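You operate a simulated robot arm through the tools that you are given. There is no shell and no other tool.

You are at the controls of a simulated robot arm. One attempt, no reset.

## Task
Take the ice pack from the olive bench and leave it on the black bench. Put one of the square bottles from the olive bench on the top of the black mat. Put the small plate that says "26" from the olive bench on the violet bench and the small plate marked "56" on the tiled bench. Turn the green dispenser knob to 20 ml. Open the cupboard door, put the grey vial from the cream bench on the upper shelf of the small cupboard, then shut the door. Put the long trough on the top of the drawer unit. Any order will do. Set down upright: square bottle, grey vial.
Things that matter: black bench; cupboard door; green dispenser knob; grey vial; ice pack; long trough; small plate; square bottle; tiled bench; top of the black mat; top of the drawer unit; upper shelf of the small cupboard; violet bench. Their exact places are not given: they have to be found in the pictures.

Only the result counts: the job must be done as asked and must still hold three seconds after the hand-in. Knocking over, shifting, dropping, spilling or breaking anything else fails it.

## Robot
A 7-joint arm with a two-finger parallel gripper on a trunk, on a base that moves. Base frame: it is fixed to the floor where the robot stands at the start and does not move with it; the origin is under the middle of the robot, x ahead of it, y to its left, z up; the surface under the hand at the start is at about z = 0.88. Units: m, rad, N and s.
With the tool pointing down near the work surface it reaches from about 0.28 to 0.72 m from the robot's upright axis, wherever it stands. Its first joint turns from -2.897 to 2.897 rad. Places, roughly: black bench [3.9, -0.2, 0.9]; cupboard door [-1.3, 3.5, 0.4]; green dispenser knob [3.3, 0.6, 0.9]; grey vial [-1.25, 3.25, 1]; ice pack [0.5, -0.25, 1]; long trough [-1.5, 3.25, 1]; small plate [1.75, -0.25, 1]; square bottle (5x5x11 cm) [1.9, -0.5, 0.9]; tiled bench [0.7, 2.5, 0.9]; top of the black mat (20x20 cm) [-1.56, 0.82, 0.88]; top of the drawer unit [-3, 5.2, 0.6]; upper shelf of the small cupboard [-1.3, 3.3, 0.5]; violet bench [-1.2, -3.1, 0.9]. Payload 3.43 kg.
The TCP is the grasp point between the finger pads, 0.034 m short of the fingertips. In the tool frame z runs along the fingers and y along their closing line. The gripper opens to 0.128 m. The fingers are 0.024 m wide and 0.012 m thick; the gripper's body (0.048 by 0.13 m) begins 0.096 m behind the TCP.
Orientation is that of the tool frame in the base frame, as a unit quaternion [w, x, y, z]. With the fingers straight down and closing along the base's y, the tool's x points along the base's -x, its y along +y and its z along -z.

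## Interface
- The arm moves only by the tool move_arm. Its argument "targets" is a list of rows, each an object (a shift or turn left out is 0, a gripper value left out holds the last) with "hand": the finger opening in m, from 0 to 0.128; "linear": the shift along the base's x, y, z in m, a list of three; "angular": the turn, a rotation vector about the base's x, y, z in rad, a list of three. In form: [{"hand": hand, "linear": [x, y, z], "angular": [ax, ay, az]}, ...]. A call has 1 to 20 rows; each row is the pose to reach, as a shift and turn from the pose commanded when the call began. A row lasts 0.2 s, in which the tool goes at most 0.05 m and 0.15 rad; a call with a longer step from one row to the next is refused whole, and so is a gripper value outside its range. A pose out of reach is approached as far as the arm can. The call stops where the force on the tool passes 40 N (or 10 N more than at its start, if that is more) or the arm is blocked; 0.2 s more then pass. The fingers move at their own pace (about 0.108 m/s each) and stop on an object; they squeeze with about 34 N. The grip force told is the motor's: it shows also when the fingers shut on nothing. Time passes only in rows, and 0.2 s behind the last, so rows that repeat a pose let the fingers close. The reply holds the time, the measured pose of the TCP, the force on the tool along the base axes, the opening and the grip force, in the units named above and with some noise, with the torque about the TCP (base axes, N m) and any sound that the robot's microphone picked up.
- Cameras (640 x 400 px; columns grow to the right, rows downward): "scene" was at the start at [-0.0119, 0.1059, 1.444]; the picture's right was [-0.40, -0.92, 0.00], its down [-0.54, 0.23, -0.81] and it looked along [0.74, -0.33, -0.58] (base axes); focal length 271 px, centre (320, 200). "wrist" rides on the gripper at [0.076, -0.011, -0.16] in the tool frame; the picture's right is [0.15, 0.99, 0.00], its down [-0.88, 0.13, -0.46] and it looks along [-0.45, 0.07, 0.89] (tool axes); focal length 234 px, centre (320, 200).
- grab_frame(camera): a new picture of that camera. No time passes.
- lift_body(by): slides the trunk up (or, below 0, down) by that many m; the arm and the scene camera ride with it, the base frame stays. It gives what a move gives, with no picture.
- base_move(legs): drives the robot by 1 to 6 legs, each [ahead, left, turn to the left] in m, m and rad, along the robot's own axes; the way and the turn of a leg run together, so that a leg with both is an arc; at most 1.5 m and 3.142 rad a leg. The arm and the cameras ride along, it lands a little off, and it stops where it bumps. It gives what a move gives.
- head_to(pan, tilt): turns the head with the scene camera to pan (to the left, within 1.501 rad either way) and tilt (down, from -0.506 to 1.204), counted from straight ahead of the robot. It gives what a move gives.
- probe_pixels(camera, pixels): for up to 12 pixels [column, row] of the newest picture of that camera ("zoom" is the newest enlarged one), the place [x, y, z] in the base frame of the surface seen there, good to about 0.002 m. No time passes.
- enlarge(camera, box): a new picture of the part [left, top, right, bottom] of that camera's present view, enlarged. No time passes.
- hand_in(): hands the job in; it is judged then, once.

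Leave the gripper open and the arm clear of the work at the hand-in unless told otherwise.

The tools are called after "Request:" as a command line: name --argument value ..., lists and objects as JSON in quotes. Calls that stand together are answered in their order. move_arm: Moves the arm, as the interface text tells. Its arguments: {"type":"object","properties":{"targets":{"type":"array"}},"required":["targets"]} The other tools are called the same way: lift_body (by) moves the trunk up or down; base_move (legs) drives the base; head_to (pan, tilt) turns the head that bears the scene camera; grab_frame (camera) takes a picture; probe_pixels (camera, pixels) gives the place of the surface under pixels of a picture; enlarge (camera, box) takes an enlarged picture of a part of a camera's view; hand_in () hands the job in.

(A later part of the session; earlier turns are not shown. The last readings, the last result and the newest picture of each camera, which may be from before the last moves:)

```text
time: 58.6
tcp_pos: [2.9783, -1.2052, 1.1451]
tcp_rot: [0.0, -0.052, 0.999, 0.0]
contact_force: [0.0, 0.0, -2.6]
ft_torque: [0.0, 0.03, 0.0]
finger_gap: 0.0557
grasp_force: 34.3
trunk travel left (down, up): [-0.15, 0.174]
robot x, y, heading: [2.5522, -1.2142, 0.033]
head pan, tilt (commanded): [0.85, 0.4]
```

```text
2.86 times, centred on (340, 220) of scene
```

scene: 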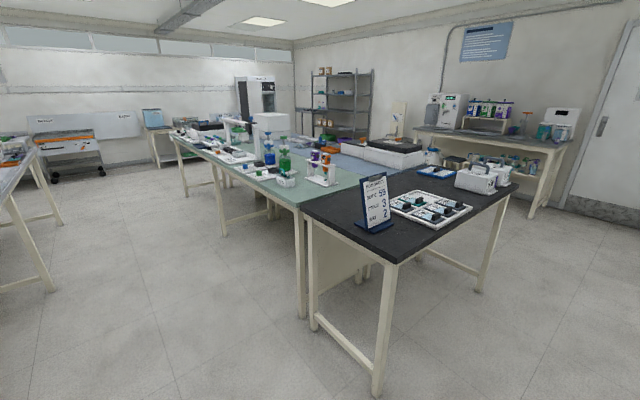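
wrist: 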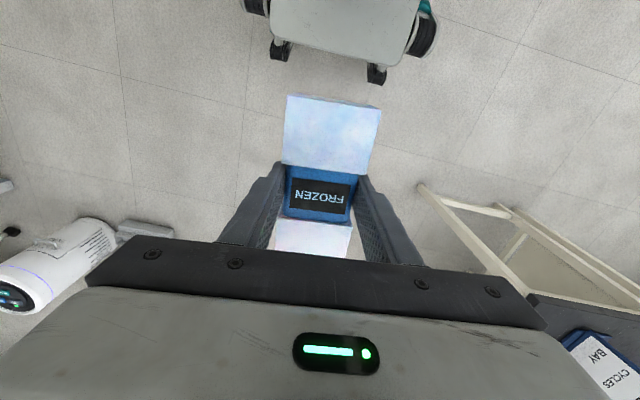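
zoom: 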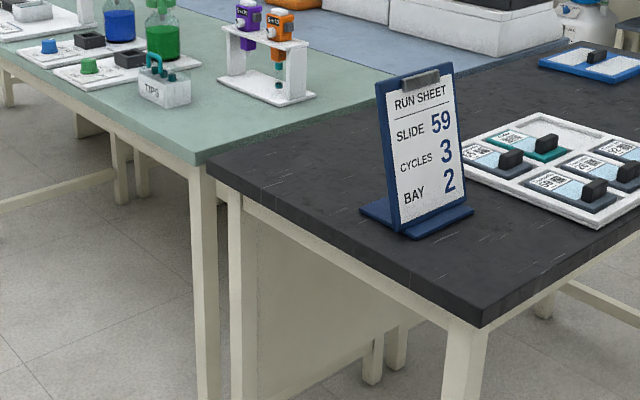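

I probe the bench top around the run sheet and the rack to find a free spot.

Request:
probe_pixels --camera "zoom" --pixels '[[210, 168], [300, 165], [360, 130], [365, 215], [405, 235], [470, 212], [482, 320], [570, 240], [470, 160], [430, 280], [330, 190], [600, 228]]'

Request:
probe_pixels --camera "scene" --pixels '[[290, 168], [286, 185], [235, 170], [200, 170], [222, 232], [305, 312], [312, 328], [378, 385], [330, 185], [250, 168]]'

```text
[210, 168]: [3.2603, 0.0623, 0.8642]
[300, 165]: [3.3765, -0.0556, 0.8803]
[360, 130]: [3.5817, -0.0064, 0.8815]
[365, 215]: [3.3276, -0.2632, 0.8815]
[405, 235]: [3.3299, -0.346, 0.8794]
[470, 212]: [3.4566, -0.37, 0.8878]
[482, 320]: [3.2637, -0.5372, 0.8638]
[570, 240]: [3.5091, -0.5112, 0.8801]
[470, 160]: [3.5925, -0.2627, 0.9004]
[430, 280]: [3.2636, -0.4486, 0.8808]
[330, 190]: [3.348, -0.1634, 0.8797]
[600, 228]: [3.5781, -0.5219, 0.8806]
```

```text
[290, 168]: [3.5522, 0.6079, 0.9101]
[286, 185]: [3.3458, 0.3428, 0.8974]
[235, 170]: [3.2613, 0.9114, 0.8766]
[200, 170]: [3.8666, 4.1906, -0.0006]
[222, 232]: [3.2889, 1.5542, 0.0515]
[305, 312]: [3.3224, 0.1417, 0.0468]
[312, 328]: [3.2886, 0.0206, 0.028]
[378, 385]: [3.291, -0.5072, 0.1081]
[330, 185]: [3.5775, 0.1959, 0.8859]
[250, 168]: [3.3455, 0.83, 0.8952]
```

A free patch lies at about (3.42,-0.08) on the black bench. I square up, strafe left along the corridor to y≈-0.08, staying at x≈2.55 to keep clear of the sign.

Request:
base_move --legs '[[0, 0, -0.036], [0.02, 1.13, 0]]'

Request:
head_to --pan 0.0 --tilt 0.5

Request:
grab_frame --camera "scene"

Request:
grab_frame --camera "wrist"

```text
time: 70.3
tcp_pos: [2.9914, -0.0672, 1.1469]
tcp_rot: [0.0, -0.038, 0.999, -0.001]
contact_force: [-0.2, 0.2, -2.2]
ft_torque: [-0.03, 0.02, 0.0]
finger_gap: 0.0556
grasp_force: 33.7
trunk travel left (down, up): [-0.15, 0.174]
robot x, y, heading: [2.5705, -0.0598, 0.012]
head pan, tilt (commanded): [0.85, 0.4]
```

```text
time: 71.5
tcp_pos: [2.991, -0.0681, 1.1452]
tcp_rot: [0.0, -0.038, 0.999, -0.001]
contact_force: [0.4, -0.3, -2.3]
ft_torque: [0.01, 0.02, -0.01]
finger_gap: 0.0557
grasp_force: 33.7
trunk travel left (down, up): [-0.15, 0.174]
robot x, y, heading: [2.5692, -0.0614, 0.007]
head pan, tilt (commanded): [0.0, 0.499]
```

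```text
taken
```

scene: 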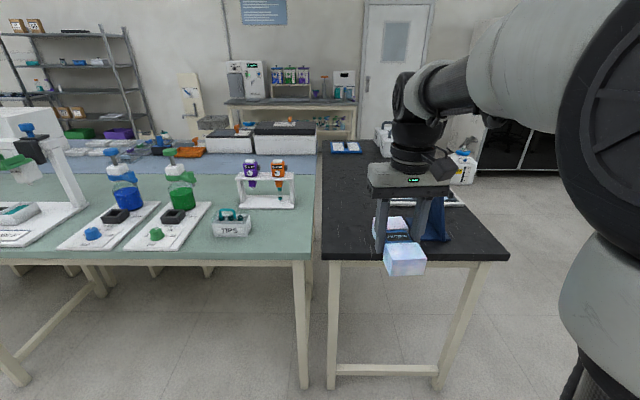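

```text
taken
```

wrist: 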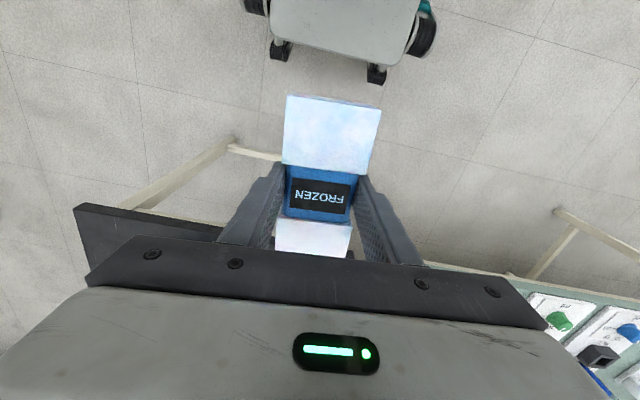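

Clear. I drive ahead 0.30 m to bring the hand over the black bench.

Request:
base_move --legs '[[0.3, 0, 0]]'

Request:
grab_frame --camera "scene"

Request:
grab_frame --camera "wrist"

```text
time: 73.6
tcp_pos: [3.2966, -0.0669, 1.1455]
tcp_rot: [-0.001, -0.036, 0.999, 0.0]
contact_force: [-0.2, 0.5, -2.1]
ft_torque: [-0.04, -0.04, -0.04]
finger_gap: 0.0556
grasp_force: 33.8
trunk travel left (down, up): [-0.15, 0.174]
robot x, y, heading: [2.8731, -0.0628, 0.003]
head pan, tilt (commanded): [0.0, 0.499]
```

```text
taken
```

scene: 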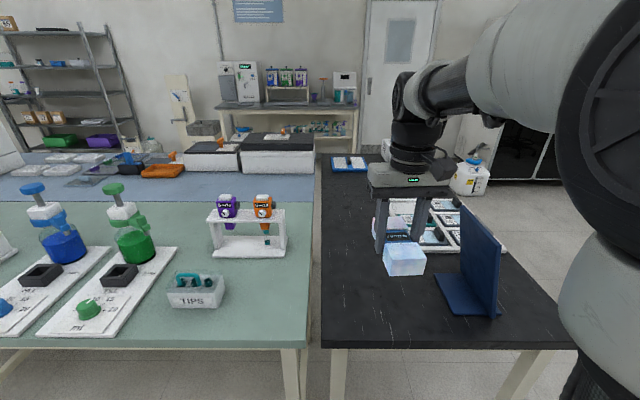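

```text
taken
```

wrist: 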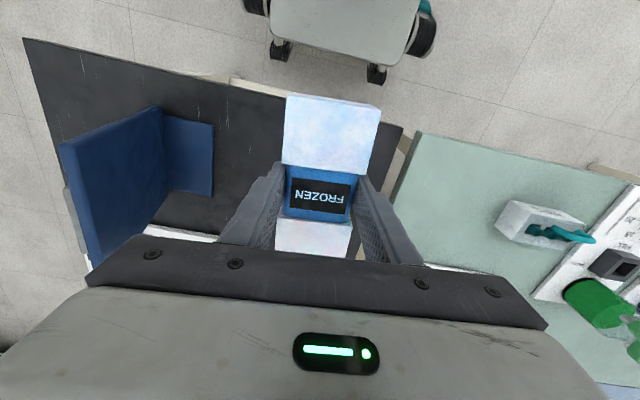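

I check the sign's base and the white rack edges against my target spot.

Request:
probe_pixels --camera "scene" --pixels '[[435, 277], [450, 313], [497, 316], [462, 210], [390, 205], [430, 245], [350, 250], [345, 200], [330, 340], [330, 200], [445, 248], [375, 200]]'

```text
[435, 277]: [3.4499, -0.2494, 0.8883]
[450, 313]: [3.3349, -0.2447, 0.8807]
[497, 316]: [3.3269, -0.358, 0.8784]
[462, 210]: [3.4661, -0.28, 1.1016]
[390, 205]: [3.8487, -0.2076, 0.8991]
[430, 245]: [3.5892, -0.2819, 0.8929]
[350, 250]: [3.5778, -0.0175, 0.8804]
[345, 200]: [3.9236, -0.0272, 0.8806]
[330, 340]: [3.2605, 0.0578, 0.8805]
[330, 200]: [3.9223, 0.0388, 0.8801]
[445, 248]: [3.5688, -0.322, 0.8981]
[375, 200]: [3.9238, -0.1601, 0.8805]
```

The sign's base starts at y=-0.245 and the rack at x>3.56, so (3.43,-0.075) is free. I extend 0.13 m and go down to 5 mm above the table, then the last part slowly.

Request:
move_arm --targets '[{"linear": [0.01, 0, 0]}, {"linear": [0.03, -0.002, 0]}, {"linear": [0.055, -0.004, 0]}, {"linear": [0.08, -0.006, 0]}, {"linear": [0.105, -0.008, 0]}, {"linear": [0.125, -0.01, 0]}, {"linear": [0.135, -0.01, 0]}, {"linear": [0.135, -0.01, -0.015]}, {"linear": [0.135, -0.01, -0.04]}, {"linear": [0.135, -0.01, -0.065]}, {"linear": [0.135, -0.01, -0.09]}, {"linear": [0.135, -0.01, -0.115]}, {"linear": [0.135, -0.01, -0.14]}, {"linear": [0.135, -0.01, -0.165]}, {"linear": [0.135, -0.01, -0.19]}, {"linear": [0.135, -0.01, -0.21]}, {"linear": [0.135, -0.01, -0.219]}, {"linear": [0.135, -0.01, -0.222]}]'

Request:
grab_frame --camera "wrist"

```text
time: 77.4
tcp_pos: [3.4312, -0.0784, 0.9236]
tcp_rot: [0.0, -0.036, 0.999, 0.001]
contact_force: [0.8, -0.4, -2.5]
ft_torque: [0.01, 0.01, -0.01]
finger_gap: 0.0553
grasp_force: 34.3
trunk travel left (down, up): [-0.15, 0.174]
robot x, y, heading: [2.873, -0.0641, 0.007]
head pan, tilt (commanded): [0.0, 0.499]
```

```text
taken
```

wrist: 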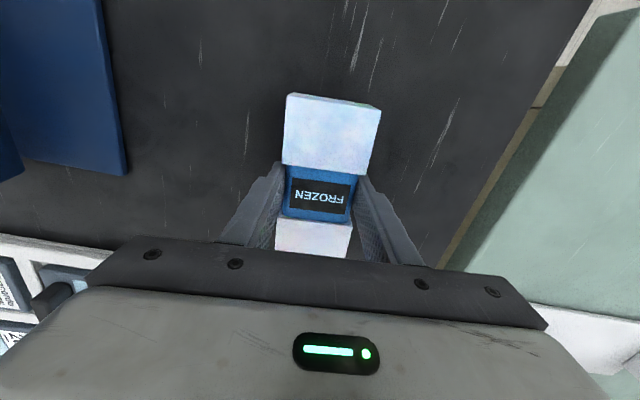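

Almost down. I lower by millimetres until contact, then open and rise.

Request:
move_arm --targets '[{"linear": [0, 0, -0.002]}, {"linear": [0, 0, -0.004]}, {"linear": [0, 0, -0.0055]}, {"linear": [0, 0, -0.0065]}, {"linear": [0, 0, -0.0065]}]'

Request:
move_arm --targets '[{"hand": 0.06, "linear": [0, 0, 0]}, {"hand": 0.08, "linear": [0, 0, 0]}, {"hand": 0.1, "linear": [0, 0, 0]}, {"hand": 0.1, "linear": [0, 0, 0.02]}, {"linear": [0, 0, 0.05]}, {"linear": [0, 0, 0.09]}, {"linear": [0, 0, 0.13]}, {"linear": [0, 0, 0.17]}, {"linear": [0, 0, 0.21]}, {"linear": [0, 0, 0.25]}]'

Request:
grab_frame --camera "wrist"

```text
time: 78.6
tcp_pos: [3.4322, -0.077, 0.9176]
tcp_rot: [0.0, -0.036, 0.999, 0.0]
contact_force: [-1.1, 0.1, 3.3]
ft_torque: [0.01, -0.12, 0.05]
finger_gap: 0.0555
grasp_force: 33.6
trunk travel left (down, up): [-0.15, 0.174]
robot x, y, heading: [2.8747, -0.0619, 0.007]
head pan, tilt (commanded): [0.0, 0.499]
```

```text
time: 80.8
tcp_pos: [3.4291, -0.0777, 1.1634]
tcp_rot: [-0.001, -0.036, 0.999, 0.0]
contact_force: [0.7, -0.4, -0.4]
ft_torque: [-0.03, 0.0, 0.01]
finger_gap: 0.1003
grasp_force: 0.0
trunk travel left (down, up): [-0.15, 0.174]
robot x, y, heading: [2.872, -0.0657, 0.007]
head pan, tilt (commanded): [0.0, 0.499]
```

```text
taken
```

wrist: 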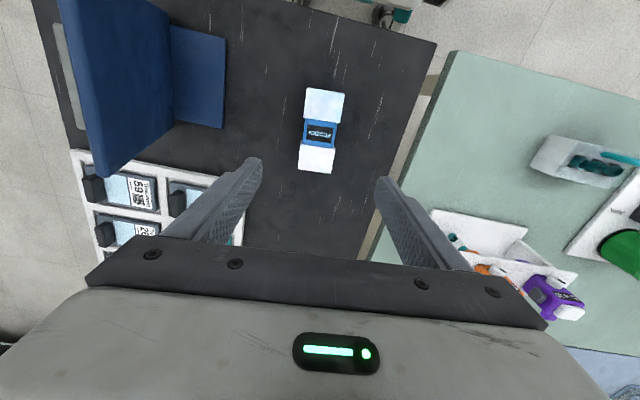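

The ice pack rests on the black bench. I retract the hand and look closely at the green dispenser and its scale.

Request:
move_arm --targets '[{"hand": 0.1, "linear": [-0.05, 0, 0]}, {"linear": [-0.1, 0, 0.01]}, {"linear": [-0.14, 0.01, 0.02]}]'

Request:
base_move --legs '[[-0.25, 0.0, 0]]'

Request:
base_move --legs '[[0.0, 0.65, 0]]'

Request:
head_to --pan 0.1 --tilt 0.55

Request:
grab_frame --camera "scene"

Request:
grab_frame --camera "wrist"

```text
refused: row 2 steps farther than a row can; nothing moved
```

```text
time: 82.6
tcp_pos: [3.1797, -0.0778, 1.1631]
tcp_rot: [0.001, -0.038, 0.999, 0.0]
contact_force: [0.0, 0.2, -0.3]
ft_torque: [0.01, 0.02, -0.01]
finger_gap: 0.1001
grasp_force: 0.1
trunk travel left (down, up): [-0.15, 0.174]
robot x, y, heading: [2.6212, -0.0637, 0.009]
head pan, tilt (commanded): [0.0, 0.499]
```

```text
time: 89.3
tcp_pos: [3.1751, 0.5747, 1.164]
tcp_rot: [-0.001, -0.038, 0.999, 0.0]
contact_force: [-0.5, 0.4, 0.4]
ft_torque: [-0.03, -0.01, 0.0]
finger_gap: 0.1001
grasp_force: 0.1
trunk travel left (down, up): [-0.15, 0.174]
robot x, y, heading: [2.6213, 0.5866, 0.006]
head pan, tilt (commanded): [0.0, 0.499]
```

```text
time: 90.0
tcp_pos: [3.1759, 0.5748, 1.1645]
tcp_rot: [0.001, -0.037, 0.999, -0.001]
contact_force: [0.6, -0.5, 0.6]
ft_torque: [0.01, 0.03, 0.0]
finger_gap: 0.1
grasp_force: 0.1
trunk travel left (down, up): [-0.15, 0.174]
robot x, y, heading: [2.6169, 0.5897, 0.01]
head pan, tilt (commanded): [0.099, 0.55]
```

```text
taken
```

scene: 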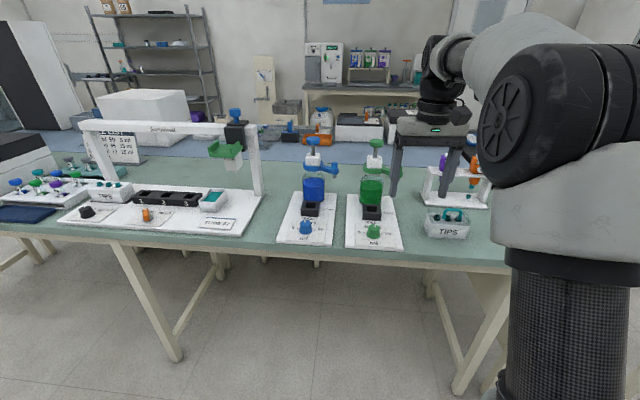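

```text
taken
```

wrist: 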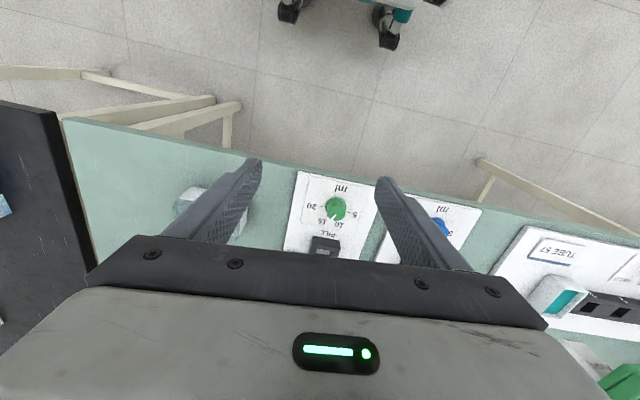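

The green knob appears at wrist pixel (335,208). I enlarge it to read the scale.

Request:
enlarge --camera "wrist" --box '[280, 165, 400, 270]'

Request:
enlarge --camera "scene" --box '[335, 190, 415, 255]'

```text
3.81 times, centred on (340, 218) of wrist
```

zoom: 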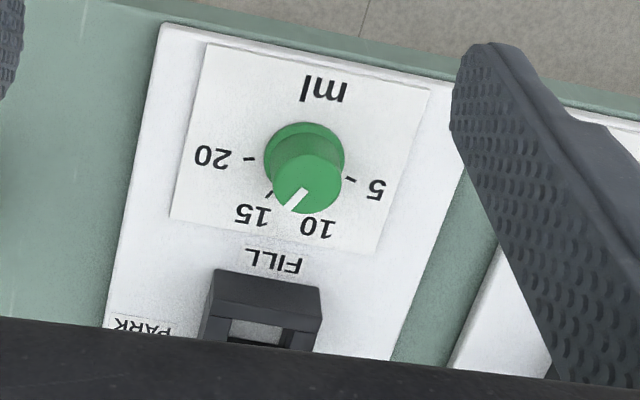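

```text
6.15 times, centred on (375, 222) of scene
```

zoom: 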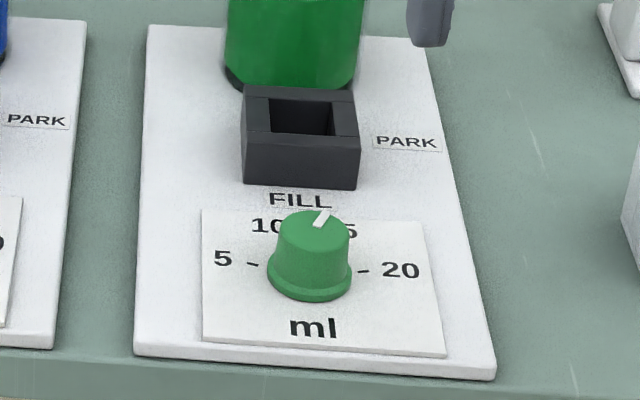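

The pointer now stands between 10 and 15; the 20 mark is at the robot's right side. I probe the ticks, labels, and the knob for exact angles.

Request:
probe_pixels --camera "zoom" --pixels '[[252, 265], [364, 271], [272, 283], [350, 287], [310, 300], [313, 215], [316, 226], [322, 216], [290, 232], [345, 235], [318, 245], [314, 327]]'

Request:
enlarge --camera "wrist" --box '[305, 170, 370, 240]'

```text
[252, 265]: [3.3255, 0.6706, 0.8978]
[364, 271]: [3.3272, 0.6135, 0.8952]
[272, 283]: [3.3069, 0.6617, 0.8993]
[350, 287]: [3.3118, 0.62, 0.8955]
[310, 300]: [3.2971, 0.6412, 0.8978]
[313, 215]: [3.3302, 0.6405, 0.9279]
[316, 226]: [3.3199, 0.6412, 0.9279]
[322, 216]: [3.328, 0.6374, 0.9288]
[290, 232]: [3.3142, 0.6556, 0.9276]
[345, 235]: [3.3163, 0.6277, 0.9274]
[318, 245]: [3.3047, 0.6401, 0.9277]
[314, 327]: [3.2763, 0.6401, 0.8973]
```

```text
5.71 times, centred on (338, 205) of wrist
```

zoom: 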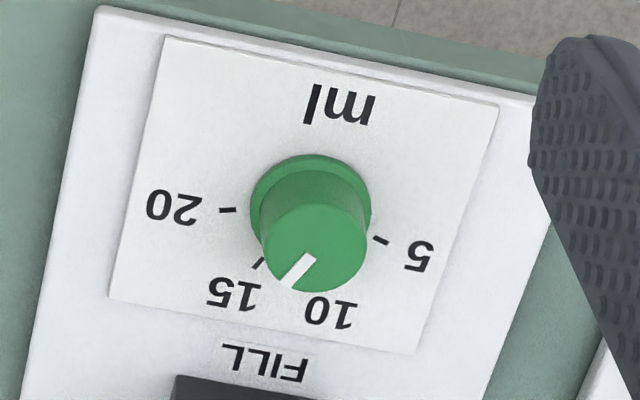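

I measure the pointer ends and ticks from this closer picture.

Request:
probe_pixels --camera "zoom" --pixels '[[314, 256], [288, 285], [301, 271], [228, 210], [260, 264], [380, 241], [315, 290], [266, 205], [366, 245], [315, 205], [335, 105], [253, 200]]'

```text
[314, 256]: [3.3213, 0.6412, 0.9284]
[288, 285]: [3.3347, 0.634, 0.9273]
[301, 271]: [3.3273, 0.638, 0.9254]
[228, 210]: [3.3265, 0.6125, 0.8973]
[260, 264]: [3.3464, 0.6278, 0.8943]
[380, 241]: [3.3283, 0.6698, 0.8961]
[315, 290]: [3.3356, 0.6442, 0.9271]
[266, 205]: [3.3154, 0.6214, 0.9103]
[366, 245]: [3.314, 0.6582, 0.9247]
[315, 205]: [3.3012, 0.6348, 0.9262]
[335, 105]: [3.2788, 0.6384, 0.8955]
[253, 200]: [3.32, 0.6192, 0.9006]
```

The centre is about (3.319, 0.6413); ticks lie at 5:+75°, 15:−26°, 20:−75° (from +x toward +y), and the pointer is at about −26°, i.e. 15 ml. It has to turn −49° (clockwise from above). I retract the arm, and bring the base closer.

Request:
move_arm --targets '[{"hand": 0.08, "linear": [-0.045, 0, 0]}, {"linear": [-0.09, 0, 0]}, {"linear": [-0.135, 0.02, 0]}, {"linear": [-0.17, 0.04, 0]}]'

Request:
base_move --legs '[[0.2, 0.0, 0]]'

Request:
grab_frame --camera "wrist"

Request:
grab_frame --camera "scene"

```text
time: 91.0
tcp_pos: [3.0063, 0.6142, 1.165]
tcp_rot: [0.001, -0.038, 0.999, 0.0]
contact_force: [0.1, 0.3, 1.6]
ft_torque: [-0.01, 0.01, 0.0]
finger_gap: 0.0799
grasp_force: 0.2
trunk travel left (down, up): [-0.15, 0.174]
robot x, y, heading: [2.6193, 0.5902, 0.005]
head pan, tilt (commanded): [0.099, 0.55]
```

```text
time: 92.6
tcp_pos: [3.1974, 0.6152, 1.1644]
tcp_rot: [0.0, -0.038, 0.999, 0.0]
contact_force: [1.0, -0.9, -0.2]
ft_torque: [0.0, -0.02, 0.0]
finger_gap: 0.08
grasp_force: 0.0
trunk travel left (down, up): [-0.15, 0.174]
robot x, y, heading: [2.8148, 0.5928, 0.007]
head pan, tilt (commanded): [0.099, 0.55]
```

```text
taken
```

wrist: 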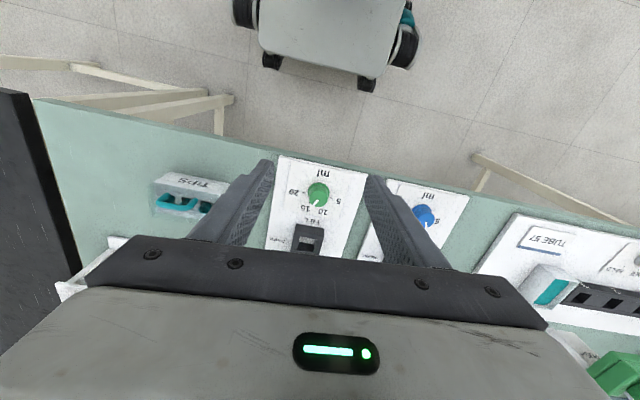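

```text
taken
```

scene: 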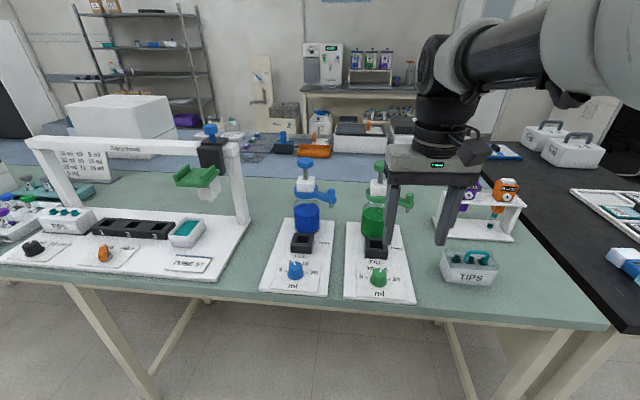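

I enlarge the green dispenser to measure the cup, the bottle and knob positions for clearance.

Request:
enlarge --camera "scene" --box '[335, 150, 425, 305]'

Request:
enlarge --camera "scene" --box '[350, 255, 410, 300]'

```text
2.58 times, centred on (380, 228) of scene
```

zoom: 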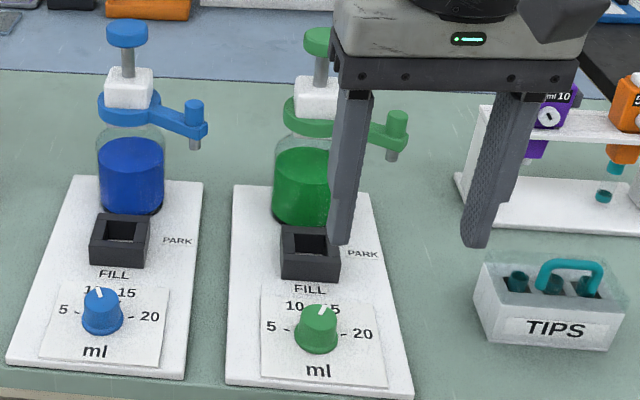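

```text
8.89 times, centred on (380, 278) of scene
```

zoom: 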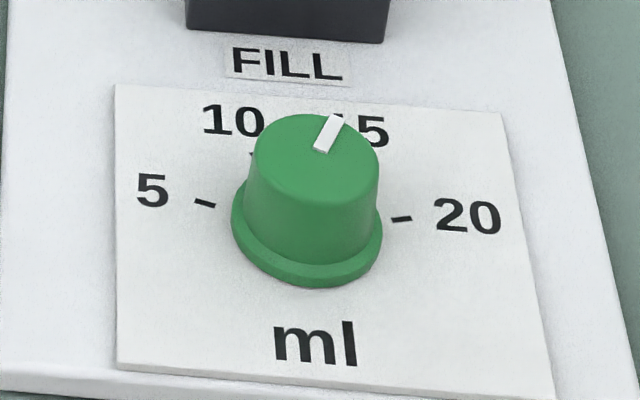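

I probe the knob's rim, pointer and ticks again from this nearer view.

Request:
probe_pixels --camera "zoom" --pixels '[[321, 147], [336, 119], [205, 202], [401, 218], [253, 160], [377, 163], [311, 198], [312, 118], [253, 154], [232, 215], [382, 225], [300, 285]]'

Request:
probe_pixels --camera "scene" --pixels '[[366, 258], [387, 259], [375, 240], [365, 225], [379, 165], [388, 195], [381, 185], [375, 198], [307, 163], [375, 250]]'

```text
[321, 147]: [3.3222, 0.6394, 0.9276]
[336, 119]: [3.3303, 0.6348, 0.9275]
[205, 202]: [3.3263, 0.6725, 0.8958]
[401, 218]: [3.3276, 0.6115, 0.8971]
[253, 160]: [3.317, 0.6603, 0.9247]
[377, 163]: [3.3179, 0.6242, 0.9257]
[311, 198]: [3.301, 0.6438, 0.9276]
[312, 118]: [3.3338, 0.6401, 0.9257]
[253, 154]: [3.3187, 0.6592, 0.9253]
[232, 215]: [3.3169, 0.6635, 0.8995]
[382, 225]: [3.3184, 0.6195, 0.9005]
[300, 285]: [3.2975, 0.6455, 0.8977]
```

```text
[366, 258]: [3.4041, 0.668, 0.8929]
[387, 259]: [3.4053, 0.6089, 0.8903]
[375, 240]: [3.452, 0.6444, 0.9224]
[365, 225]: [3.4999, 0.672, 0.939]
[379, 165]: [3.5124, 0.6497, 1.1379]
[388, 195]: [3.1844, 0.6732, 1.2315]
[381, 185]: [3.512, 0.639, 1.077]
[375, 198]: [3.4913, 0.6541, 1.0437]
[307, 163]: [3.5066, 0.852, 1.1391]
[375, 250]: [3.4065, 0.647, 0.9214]
```

Knob centre (3.318,0.642), top diameter about 0.035, top z 0.928. Cup front face is at x=3.404, so there's room. I move above the knob, turn the hand +0.36 rad (yaw ≈25°), and come to z≈1.02 for a check.

Request:
move_arm --targets '[{"hand": 0.07, "linear": [0.04, 0.009, 0], "angular": [0, 0, 0.12]}, {"linear": [0.08, 0.018, 0], "angular": [0, 0, 0.24]}, {"linear": [0.12, 0.027, 0], "angular": [0, 0, 0.36]}, {"linear": [0.12, 0.027, -0.05], "angular": [0, 0, 0.36]}, {"linear": [0.12, 0.027, -0.1], "angular": [0, 0, 0.36]}, {"linear": [0.12, 0.027, -0.14], "angular": [0, 0, 0.36]}, {"linear": [0.12, 0.027, -0.14], "angular": [0, 0, 0.36]}]'

Request:
grab_frame --camera "wrist"

Request:
grab_frame --camera "scene"

```text
time: 94.2
tcp_pos: [3.3201, 0.643, 1.0237]
tcp_rot: [0.0, -0.216, 0.976, 0.0]
contact_force: [-0.6, -0.4, 0.1]
ft_torque: [-0.01, -0.04, 0.04]
finger_gap: 0.0701
grasp_force: 0.2
trunk travel left (down, up): [-0.15, 0.174]
robot x, y, heading: [2.8115, 0.5905, 0.009]
head pan, tilt (commanded): [0.099, 0.55]
```

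```text
taken
```

wrist: 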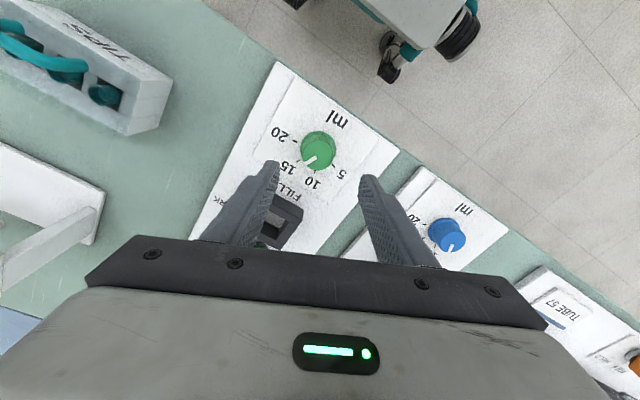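

```text
taken
```

scene: 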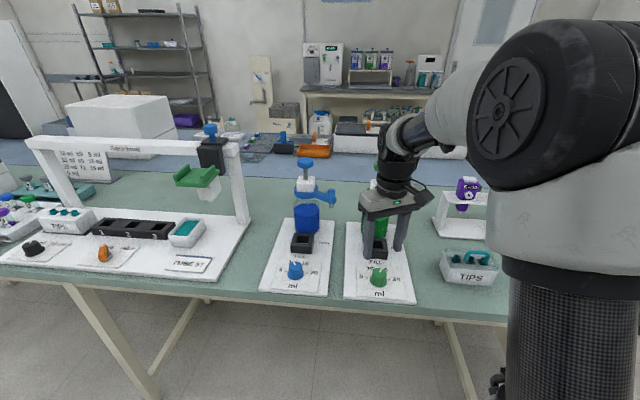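

I enlarge the knob in the wrist view for a refined centre and pointer angle.

Request:
enlarge --camera "wrist" --box '[270, 110, 370, 200]'

```text
4.44 times, centred on (320, 155) of wrist
```

zoom: 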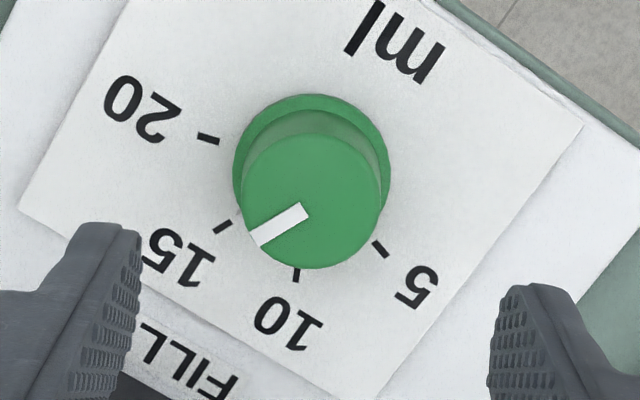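

Request:
probe_pixels --camera "zoom" --pixels '[[305, 210], [257, 240], [209, 139], [223, 227], [297, 275], [380, 250], [245, 195], [378, 200], [310, 137], [312, 264], [311, 200], [280, 225]]'

```text
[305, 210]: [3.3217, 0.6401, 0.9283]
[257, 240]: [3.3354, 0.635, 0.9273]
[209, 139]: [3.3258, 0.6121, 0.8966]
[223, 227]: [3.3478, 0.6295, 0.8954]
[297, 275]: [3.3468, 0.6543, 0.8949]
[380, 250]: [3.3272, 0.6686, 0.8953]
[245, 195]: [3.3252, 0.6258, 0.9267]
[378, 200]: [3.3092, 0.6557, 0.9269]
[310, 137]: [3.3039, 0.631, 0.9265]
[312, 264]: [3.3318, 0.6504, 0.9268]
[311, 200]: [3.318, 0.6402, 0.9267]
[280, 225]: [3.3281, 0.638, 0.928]
```

The pointer is parallel with the 15 tick, and ticks are spaced 50°. Centre (3.3175,0.641). I go down to TCP z≈0.938 and close gently on the knob.

Request:
move_arm --targets '[{"linear": [-0.002, -0.0015, -0.04]}, {"linear": [-0.002, -0.0015, -0.07]}, {"linear": [-0.002, -0.0015, -0.085]}, {"linear": [-0.002, -0.0015, -0.085]}, {"hand": 0.045, "linear": [-0.002, -0.0015, -0.085]}, {"hand": 0.03, "linear": [-0.002, -0.0015, -0.085]}, {"hand": 0.02, "linear": [-0.002, -0.0015, -0.085]}, {"hand": 0.02, "linear": [-0.002, -0.0015, -0.085]}]'

Request:
grab_frame --camera "wrist"

```text
time: 96.0
tcp_pos: [3.3165, 0.6396, 0.9384]
tcp_rot: [0.0, -0.215, 0.977, -0.001]
contact_force: [6.0, -17.0, -4.6]
ft_torque: [-0.93, -0.48, -0.06]
finger_gap: 0.037
grasp_force: 44.8
trunk travel left (down, up): [-0.15, 0.174]
robot x, y, heading: [2.8108, 0.5904, 0.005]
head pan, tilt (commanded): [0.099, 0.55]
```

```text
taken
```

wrist: 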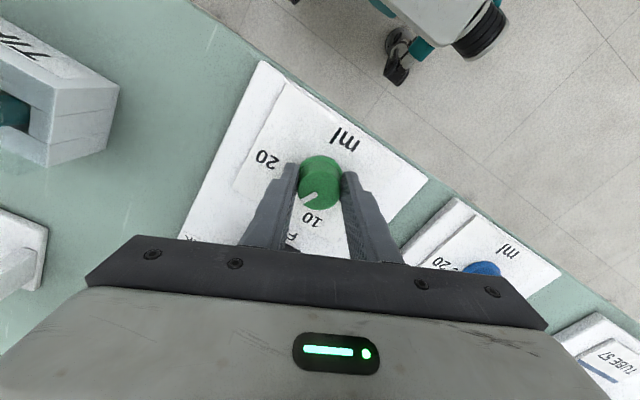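

I hold the knob (gap 0.037). A side force of −17 N in y shows the hand is slightly off centre, so I shift 2.5 mm to relieve it.

Request:
move_arm --targets '[{"linear": [0.0005, -0.0012, 0]}, {"linear": [0.001, -0.0025, 0]}, {"linear": [0.001, -0.0025, 0]}]'

```text
time: 96.8
tcp_pos: [3.3171, 0.6389, 0.9391]
tcp_rot: [-0.001, -0.216, 0.976, 0.001]
contact_force: [5.0, -11.7, -14.6]
ft_torque: [0.15, -0.89, 0.01]
finger_gap: 0.0365
grasp_force: 45.3
trunk travel left (down, up): [-0.15, 0.174]
robot x, y, heading: [2.8115, 0.594, -0.001]
head pan, tilt (commanded): [0.099, 0.55]
```

I shift a little more in the same direction and 1 mm down to relieve the remaining force.

Request:
move_arm --targets '[{"linear": [0.0005, -0.001, -0.0005]}, {"linear": [0.001, -0.002, -0.001]}, {"linear": [0.001, -0.002, -0.0015]}]'

```text
time: 97.6
tcp_pos: [3.3167, 0.6389, 0.94]
tcp_rot: [0.001, -0.217, 0.976, 0.001]
contact_force: [-4.5, 1.3, 4.1]
ft_torque: [-0.37, 1.13, 0.03]
finger_gap: 0.0365
grasp_force: 45.1
trunk travel left (down, up): [-0.15, 0.174]
robot x, y, heading: [2.8148, 0.5918, 0.01]
head pan, tilt (commanded): [0.099, 0.55]
```

Forces are small now. I turn the hand −0.44 rad first and check.

Request:
move_arm --targets '[{"angular": [0, 0, -0.08]}, {"angular": [0, 0, -0.17]}, {"angular": [0, 0, -0.26]}, {"angular": [0, 0, -0.35]}, {"angular": [0, 0, -0.44]}, {"angular": [0, 0, -0.44]}]'

Request:
enlarge --camera "wrist" --box '[250, 120, 390, 250]'

```text
time: 99.0
tcp_pos: [3.3172, 0.6402, 0.9389]
tcp_rot: [0.0, 0.002, 1.0, 0.001]
contact_force: [-16.1, 24.2, 13.9]
ft_torque: [1.04, 0.31, 0.12]
finger_gap: 0.0366
grasp_force: 45.7
trunk travel left (down, up): [-0.15, 0.174]
robot x, y, heading: [2.8144, 0.5956, 0.006]
head pan, tilt (commanded): [0.099, 0.55]
```

```text
3.08 times, centred on (320, 185) of wrist
```

zoom: 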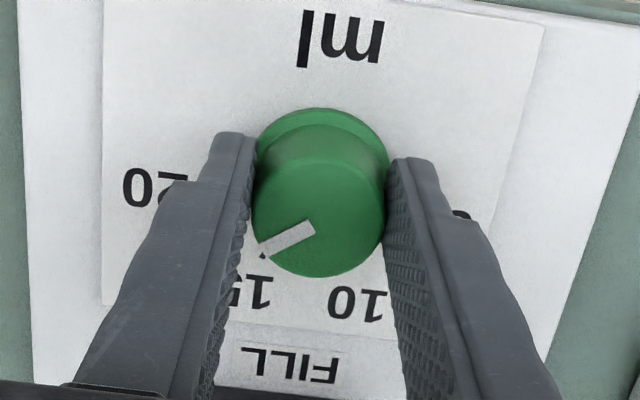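

The knob turns with the hand. I relieve the side force (shift toward +y, −x) and continue.

Request:
move_arm --targets '[{"linear": [-0.0007, 0.001, 0.0005]}, {"linear": [-0.0015, 0.002, 0.001]}, {"linear": [-0.002, 0.003, 0.001]}]'

Request:
move_arm --targets '[{"angular": [0, 0, -0.08]}, {"angular": [0, 0, -0.16]}, {"angular": [0, 0, -0.24]}, {"angular": [0, 0, -0.24]}]'

Request:
enlarge --camera "wrist" --box '[250, 120, 390, 250]'

```text
time: 99.8
tcp_pos: [3.3161, 0.6405, 0.9391]
tcp_rot: [0.002, 0.003, 1.0, -0.001]
contact_force: [0.7, 16.1, 6.1]
ft_torque: [0.89, 0.08, 0.05]
finger_gap: 0.0364
grasp_force: 45.2
trunk travel left (down, up): [-0.15, 0.174]
robot x, y, heading: [2.8116, 0.5948, 0.008]
head pan, tilt (commanded): [0.099, 0.55]
```

```text
time: 100.8
tcp_pos: [3.317, 0.6413, 0.939]
tcp_rot: [0.001, 0.122, 0.993, 0.0]
contact_force: [6.3, 15.0, 0.2]
ft_torque: [0.33, -1.26, 0.05]
finger_gap: 0.0366
grasp_force: 44.8
trunk travel left (down, up): [-0.15, 0.174]
robot x, y, heading: [2.8135, 0.5897, 0.01]
head pan, tilt (commanded): [0.099, 0.55]
```

```text
3.08 times, centred on (320, 185) of wrist
```

zoom: 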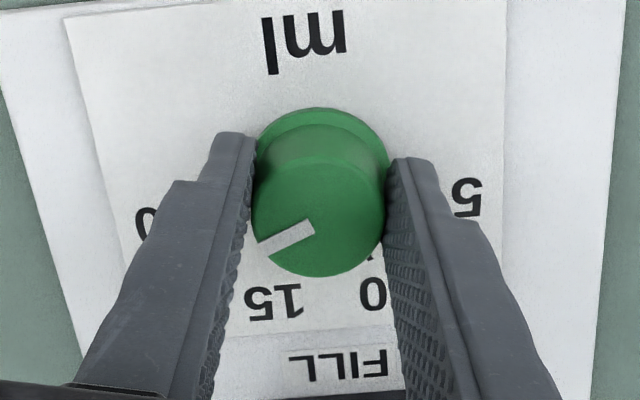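

Turned −0.68 rad so far. I relieve y by 1.5 mm and turn the last −0.193 rad.

Request:
move_arm --targets '[{"linear": [0.0005, 0.0015, 0], "angular": [0, 0, -0.06]}, {"linear": [0.0005, 0.0015, 0], "angular": [0, 0, -0.13]}, {"linear": [0.0005, 0.0015, 0], "angular": [0, 0, -0.193]}, {"linear": [0.0005, 0.0015, 0], "angular": [0, 0, -0.193]}, {"linear": [0.0005, 0.0015, 0], "angular": [0, 0, -0.193]}]'

Request:
enlarge --camera "wrist" --box '[250, 120, 390, 250]'

```text
time: 102.0
tcp_pos: [3.3164, 0.6414, 0.9397]
tcp_rot: [0.001, 0.218, 0.976, 0.001]
contact_force: [8.5, 13.3, 6.2]
ft_torque: [0.49, -0.02, 0.72]
finger_gap: 0.0367
grasp_force: 44.4
trunk travel left (down, up): [-0.15, 0.174]
robot x, y, heading: [2.8099, 0.5927, 0.007]
head pan, tilt (commanded): [0.099, 0.55]
```

```text
3.08 times, centred on (320, 185) of wrist
```

zoom: 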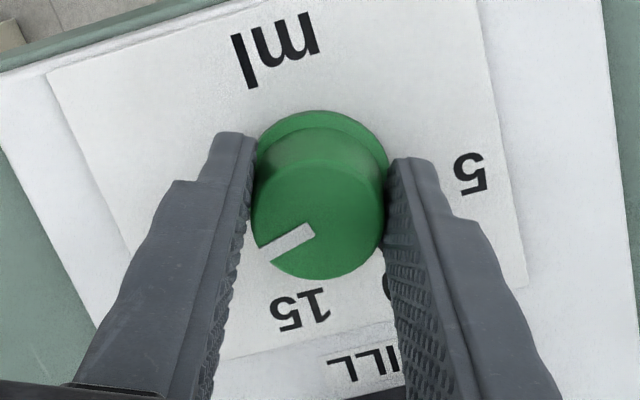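

A torque of 0.72 N·m about z appeared, so the knob may be at a stop. I open the fingers and rise to read the pointer.

Request:
move_arm --targets '[{"hand": 0.05, "linear": [0, 0, 0]}, {"hand": 0.07, "linear": [0, 0, 0]}, {"hand": 0.08, "linear": [0, 0, 0]}, {"linear": [0, 0, 0.04]}, {"linear": [0, 0, 0.085]}, {"linear": [0, 0, 0.085]}]'

Request:
enlarge --camera "wrist" --box '[260, 105, 380, 205]'

Request:
enlarge --camera "scene" --box '[350, 255, 410, 300]'

```text
time: 103.4
tcp_pos: [3.317, 0.6409, 1.0249]
tcp_rot: [0.0, 0.217, 0.976, 0.0]
contact_force: [0.3, 0.7, 0.0]
ft_torque: [0.01, 0.0, -0.04]
finger_gap: 0.08
grasp_force: 0.1
trunk travel left (down, up): [-0.15, 0.174]
robot x, y, heading: [2.8106, 0.5924, 0.014]
head pan, tilt (commanded): [0.099, 0.55]
```

```text
4.00 times, centred on (320, 155) of wrist
```

zoom: 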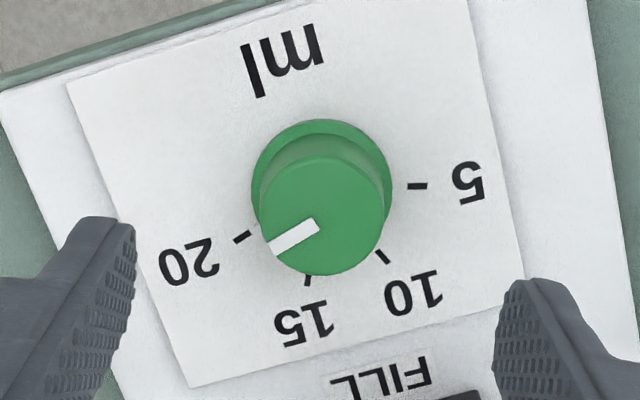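

```text
8.89 times, centred on (380, 278) of scene
```

zoom: 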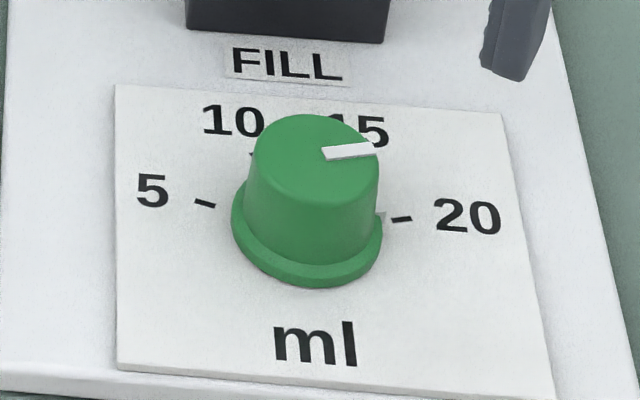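

The pointer is close to 20. I zoom in tighter and probe several points along the pointer and the ticks for an exact angle.

Request:
enlarge --camera "wrist" --box '[295, 130, 365, 180]'

Request:
probe_pixels --camera "zoom" --pixels '[[318, 225], [272, 250], [295, 238]]'

```text
8.00 times, centred on (330, 155) of wrist
```

zoom: 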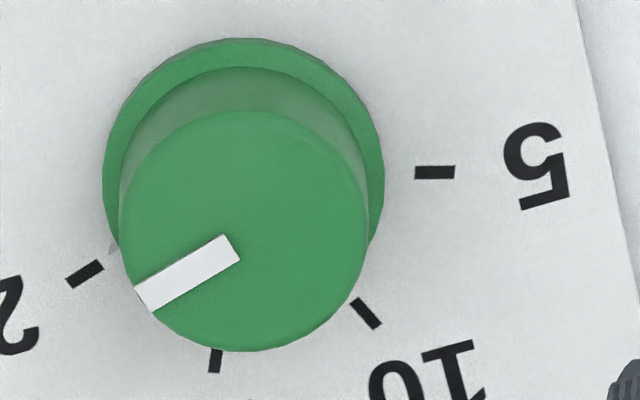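

```text
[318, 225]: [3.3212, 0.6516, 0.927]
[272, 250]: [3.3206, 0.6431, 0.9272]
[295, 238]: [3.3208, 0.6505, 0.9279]
```

Request:
probe_pixels --camera "zoom" --pixels '[[230, 250], [145, 299], [187, 274], [215, 258], [165, 287], [103, 264], [85, 273], [68, 283], [436, 173], [217, 362], [367, 313], [244, 230]]'

Request:
probe_pixels --camera "zoom" --pixels '[[230, 251], [147, 298], [188, 275], [120, 225], [367, 225], [244, 112], [244, 349], [160, 290], [210, 262], [175, 281], [200, 267], [88, 272]]'

```text
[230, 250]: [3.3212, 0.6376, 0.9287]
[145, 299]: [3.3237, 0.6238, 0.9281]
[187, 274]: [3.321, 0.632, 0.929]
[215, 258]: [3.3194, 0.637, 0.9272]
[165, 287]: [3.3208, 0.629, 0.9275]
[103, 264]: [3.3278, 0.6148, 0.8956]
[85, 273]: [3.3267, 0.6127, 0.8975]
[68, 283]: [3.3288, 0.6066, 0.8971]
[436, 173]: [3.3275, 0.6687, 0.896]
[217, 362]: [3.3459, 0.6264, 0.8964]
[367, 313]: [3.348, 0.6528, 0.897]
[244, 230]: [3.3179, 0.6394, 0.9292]
```

```text
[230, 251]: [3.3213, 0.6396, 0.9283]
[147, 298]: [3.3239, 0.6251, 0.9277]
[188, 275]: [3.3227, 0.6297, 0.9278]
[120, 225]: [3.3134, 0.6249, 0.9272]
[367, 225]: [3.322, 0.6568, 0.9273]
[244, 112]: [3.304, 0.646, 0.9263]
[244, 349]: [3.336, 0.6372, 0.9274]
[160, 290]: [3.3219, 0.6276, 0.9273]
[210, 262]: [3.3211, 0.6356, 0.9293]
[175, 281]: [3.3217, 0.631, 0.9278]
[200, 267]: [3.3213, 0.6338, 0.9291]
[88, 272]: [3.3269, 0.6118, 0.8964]
```

By back-projecting the ticks and the pointer, the pointer's angle (≈231°) matches the 20 tick (≈230.5°), so the knob is at 20 ml. I raise the hand, turn it straight, retract, and back off into the corridor.

Request:
move_arm --targets '[{"hand": 0.1, "linear": [0, 0, 0.05]}, {"linear": [0, 0, 0.1]}, {"linear": [0, 0, 0.15], "angular": [0, 0, 0.1]}, {"linear": [-0.045, 0, 0.15], "angular": [0, 0, 0.2]}, {"linear": [-0.09, 0, 0.15], "angular": [0, 0, 0.3]}, {"linear": [-0.12, -0.02, 0.15], "angular": [0, 0, 0.4]}, {"linear": [-0.12, -0.04, 0.15], "angular": [0, 0, 0.438]}]'

Request:
base_move --legs '[[-0.2, 0, 0], [0, -0.9, 0]]'

Request:
base_move --legs '[[0, 0, 3.13]]'

Request:
head_to --pan 0.0 --tilt 0.5

Request:
grab_frame --camera "scene"

Request:
grab_frame --camera "wrist"

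```text
time: 105.0
tcp_pos: [3.1962, 0.5997, 1.1752]
tcp_rot: [-0.001, -0.001, 1.0, 0.0]
contact_force: [-0.8, 0.5, 0.1]
ft_torque: [-0.04, -0.01, -0.02]
finger_gap: 0.1001
grasp_force: 0.0
trunk travel left (down, up): [-0.15, 0.174]
robot x, y, heading: [2.8118, 0.5911, 0.008]
head pan, tilt (commanded): [0.099, 0.55]
```

```text
time: 115.2
tcp_pos: [3.005, -0.3069, 1.1759]
tcp_rot: [-0.001, 0.001, 1.0, 0.0]
contact_force: [0.5, 0.1, -1.2]
ft_torque: [0.04, 0.0, -0.01]
finger_gap: 0.1
grasp_force: 0.0
trunk travel left (down, up): [-0.15, 0.174]
robot x, y, heading: [2.6202, -0.3156, 0.006]
head pan, tilt (commanded): [0.099, 0.55]
```

```text
time: 123.2
tcp_pos: [2.2341, -0.3239, 1.1747]
tcp_rot: [0.0, 1.0, 0.002, 0.0]
contact_force: [0.6, 0.3, 0.5]
ft_torque: [-0.01, 0.01, -0.01]
finger_gap: 0.1002
grasp_force: 0.1
trunk travel left (down, up): [-0.15, 0.174]
robot x, y, heading: [2.619, -0.3151, -3.132]
head pan, tilt (commanded): [0.099, 0.55]
```

```text
time: 123.8
tcp_pos: [2.2338, -0.3237, 1.1747]
tcp_rot: [-0.001, 1.0, 0.002, 0.0]
contact_force: [0.7, -0.5, -0.4]
ft_torque: [0.01, 0.02, -0.01]
finger_gap: 0.0998
grasp_force: 0.1
trunk travel left (down, up): [-0.15, 0.174]
robot x, y, heading: [2.618, -0.3119, -3.13]
head pan, tilt (commanded): [0.0, 0.499]
```

```text
taken
```

scene: 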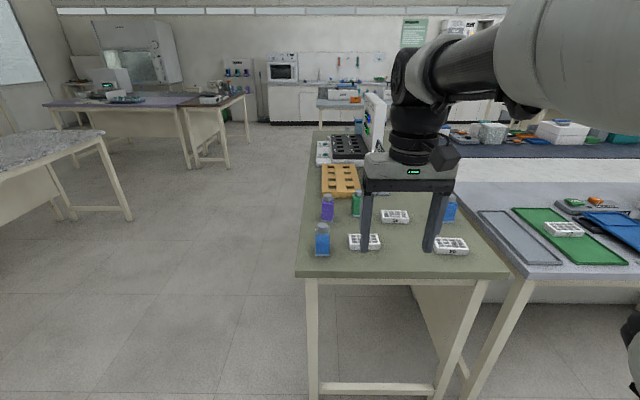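

```text
taken
```

wrist: 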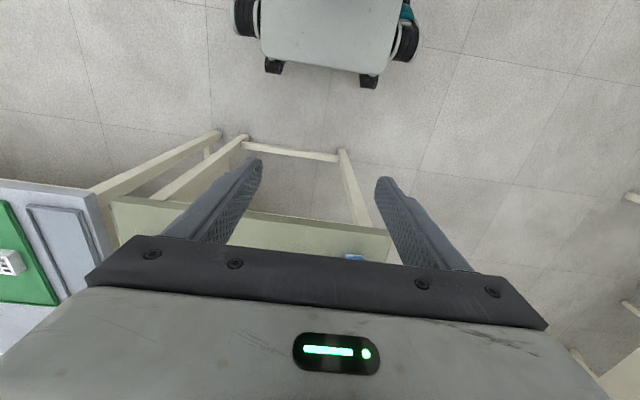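

I see the plates at (365,241), (395,216), (451,245). I enlarge and measure them.

Request:
enlarge --camera "scene" --box '[300, 185, 480, 275]'

Request:
probe_pixels --camera "scene" --pixels '[[365, 241], [395, 216], [451, 245], [322, 225], [322, 240], [328, 207], [357, 203], [449, 207], [300, 275], [505, 270], [345, 180], [378, 110]]'

```text
3.56 times, centred on (390, 230) of scene
```

zoom: 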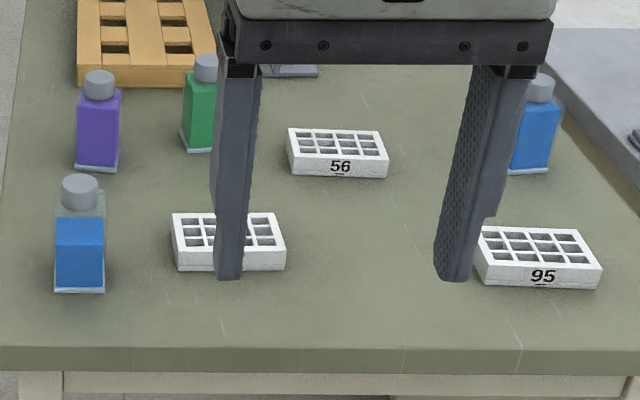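

```text
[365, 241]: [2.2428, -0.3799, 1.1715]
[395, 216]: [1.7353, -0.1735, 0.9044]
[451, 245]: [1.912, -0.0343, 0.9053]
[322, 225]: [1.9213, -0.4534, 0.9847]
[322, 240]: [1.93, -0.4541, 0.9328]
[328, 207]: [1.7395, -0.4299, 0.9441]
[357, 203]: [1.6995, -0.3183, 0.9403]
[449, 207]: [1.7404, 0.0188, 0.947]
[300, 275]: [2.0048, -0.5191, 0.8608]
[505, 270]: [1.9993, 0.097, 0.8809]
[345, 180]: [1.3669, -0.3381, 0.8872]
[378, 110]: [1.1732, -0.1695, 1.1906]
```

I probe plate corners (56 and 26) and the blue bottle in the zoom.

Request:
probe_pixels --camera "zoom" --pixels '[[290, 130], [381, 132], [387, 160], [294, 157], [388, 176], [340, 167], [174, 215], [276, 216], [284, 247], [178, 247], [200, 268], [286, 268]]'

Request:
probe_pixels --camera "zoom" --pixels '[[56, 288], [104, 290], [80, 178], [65, 195], [97, 195], [60, 220], [102, 222], [80, 260], [56, 200], [103, 200], [484, 230], [600, 265]]'

```text
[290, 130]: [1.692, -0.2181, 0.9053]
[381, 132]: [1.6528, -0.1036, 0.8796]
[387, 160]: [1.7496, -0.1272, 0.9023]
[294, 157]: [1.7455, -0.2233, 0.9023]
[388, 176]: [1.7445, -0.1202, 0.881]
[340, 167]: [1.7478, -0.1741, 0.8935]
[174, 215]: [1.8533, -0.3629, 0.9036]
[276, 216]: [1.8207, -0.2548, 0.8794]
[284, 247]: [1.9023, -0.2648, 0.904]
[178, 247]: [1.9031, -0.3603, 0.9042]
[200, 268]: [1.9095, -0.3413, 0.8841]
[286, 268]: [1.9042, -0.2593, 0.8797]
```

```text
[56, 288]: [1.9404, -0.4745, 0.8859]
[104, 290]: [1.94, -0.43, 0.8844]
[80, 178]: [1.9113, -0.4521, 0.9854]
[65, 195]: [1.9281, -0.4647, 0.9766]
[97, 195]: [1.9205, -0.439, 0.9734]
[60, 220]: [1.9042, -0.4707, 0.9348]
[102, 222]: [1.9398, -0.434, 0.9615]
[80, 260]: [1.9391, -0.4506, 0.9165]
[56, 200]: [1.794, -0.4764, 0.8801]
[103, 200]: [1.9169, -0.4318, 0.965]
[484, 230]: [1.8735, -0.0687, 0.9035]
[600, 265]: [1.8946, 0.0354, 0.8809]
```

Plate 56 is centred at (1.719,-0.174), about 0.058 (x) by 0.098 (y), top 0.9035. Plate 26 is centred at (1.880,-0.3125). I drive closer: ahead 0.25 and right 0.14.

Request:
base_move --legs '[[0.25, -0.14, 0]]'

Request:
grab_frame --camera "wrist"

Request:
grab_frame --camera "scene"

```text
time: 125.9
tcp_pos: [1.9757, -0.1851, 1.1755]
tcp_rot: [0.0, 1.0, 0.002, 0.0]
contact_force: [0.9, 0.2, -0.7]
ft_torque: [0.02, -0.02, 0.0]
finger_gap: 0.1
grasp_force: 0.1
trunk travel left (down, up): [-0.15, 0.174]
robot x, y, heading: [2.3666, -0.1726, -3.128]
head pan, tilt (commanded): [0.0, 0.499]
```

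```text
taken
```

wrist: 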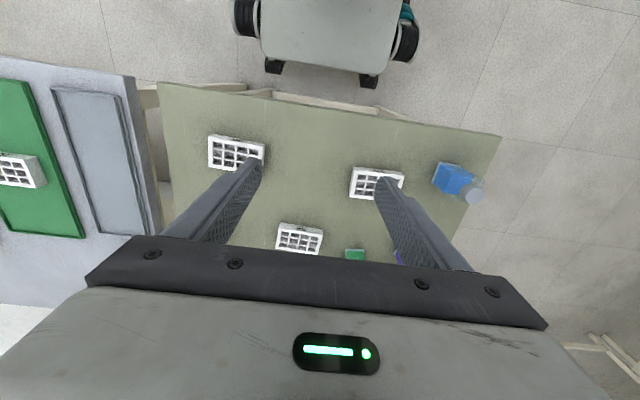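

```text
taken
```

scene: 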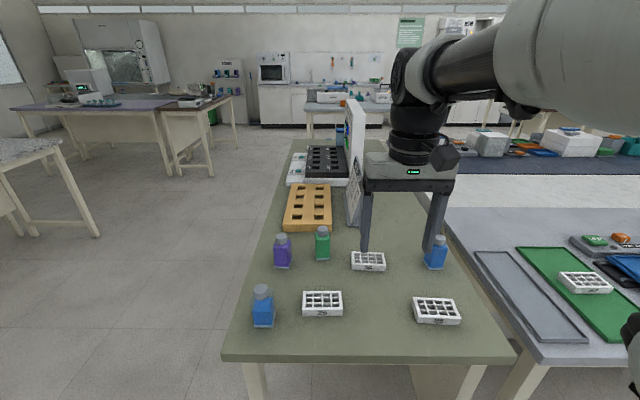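

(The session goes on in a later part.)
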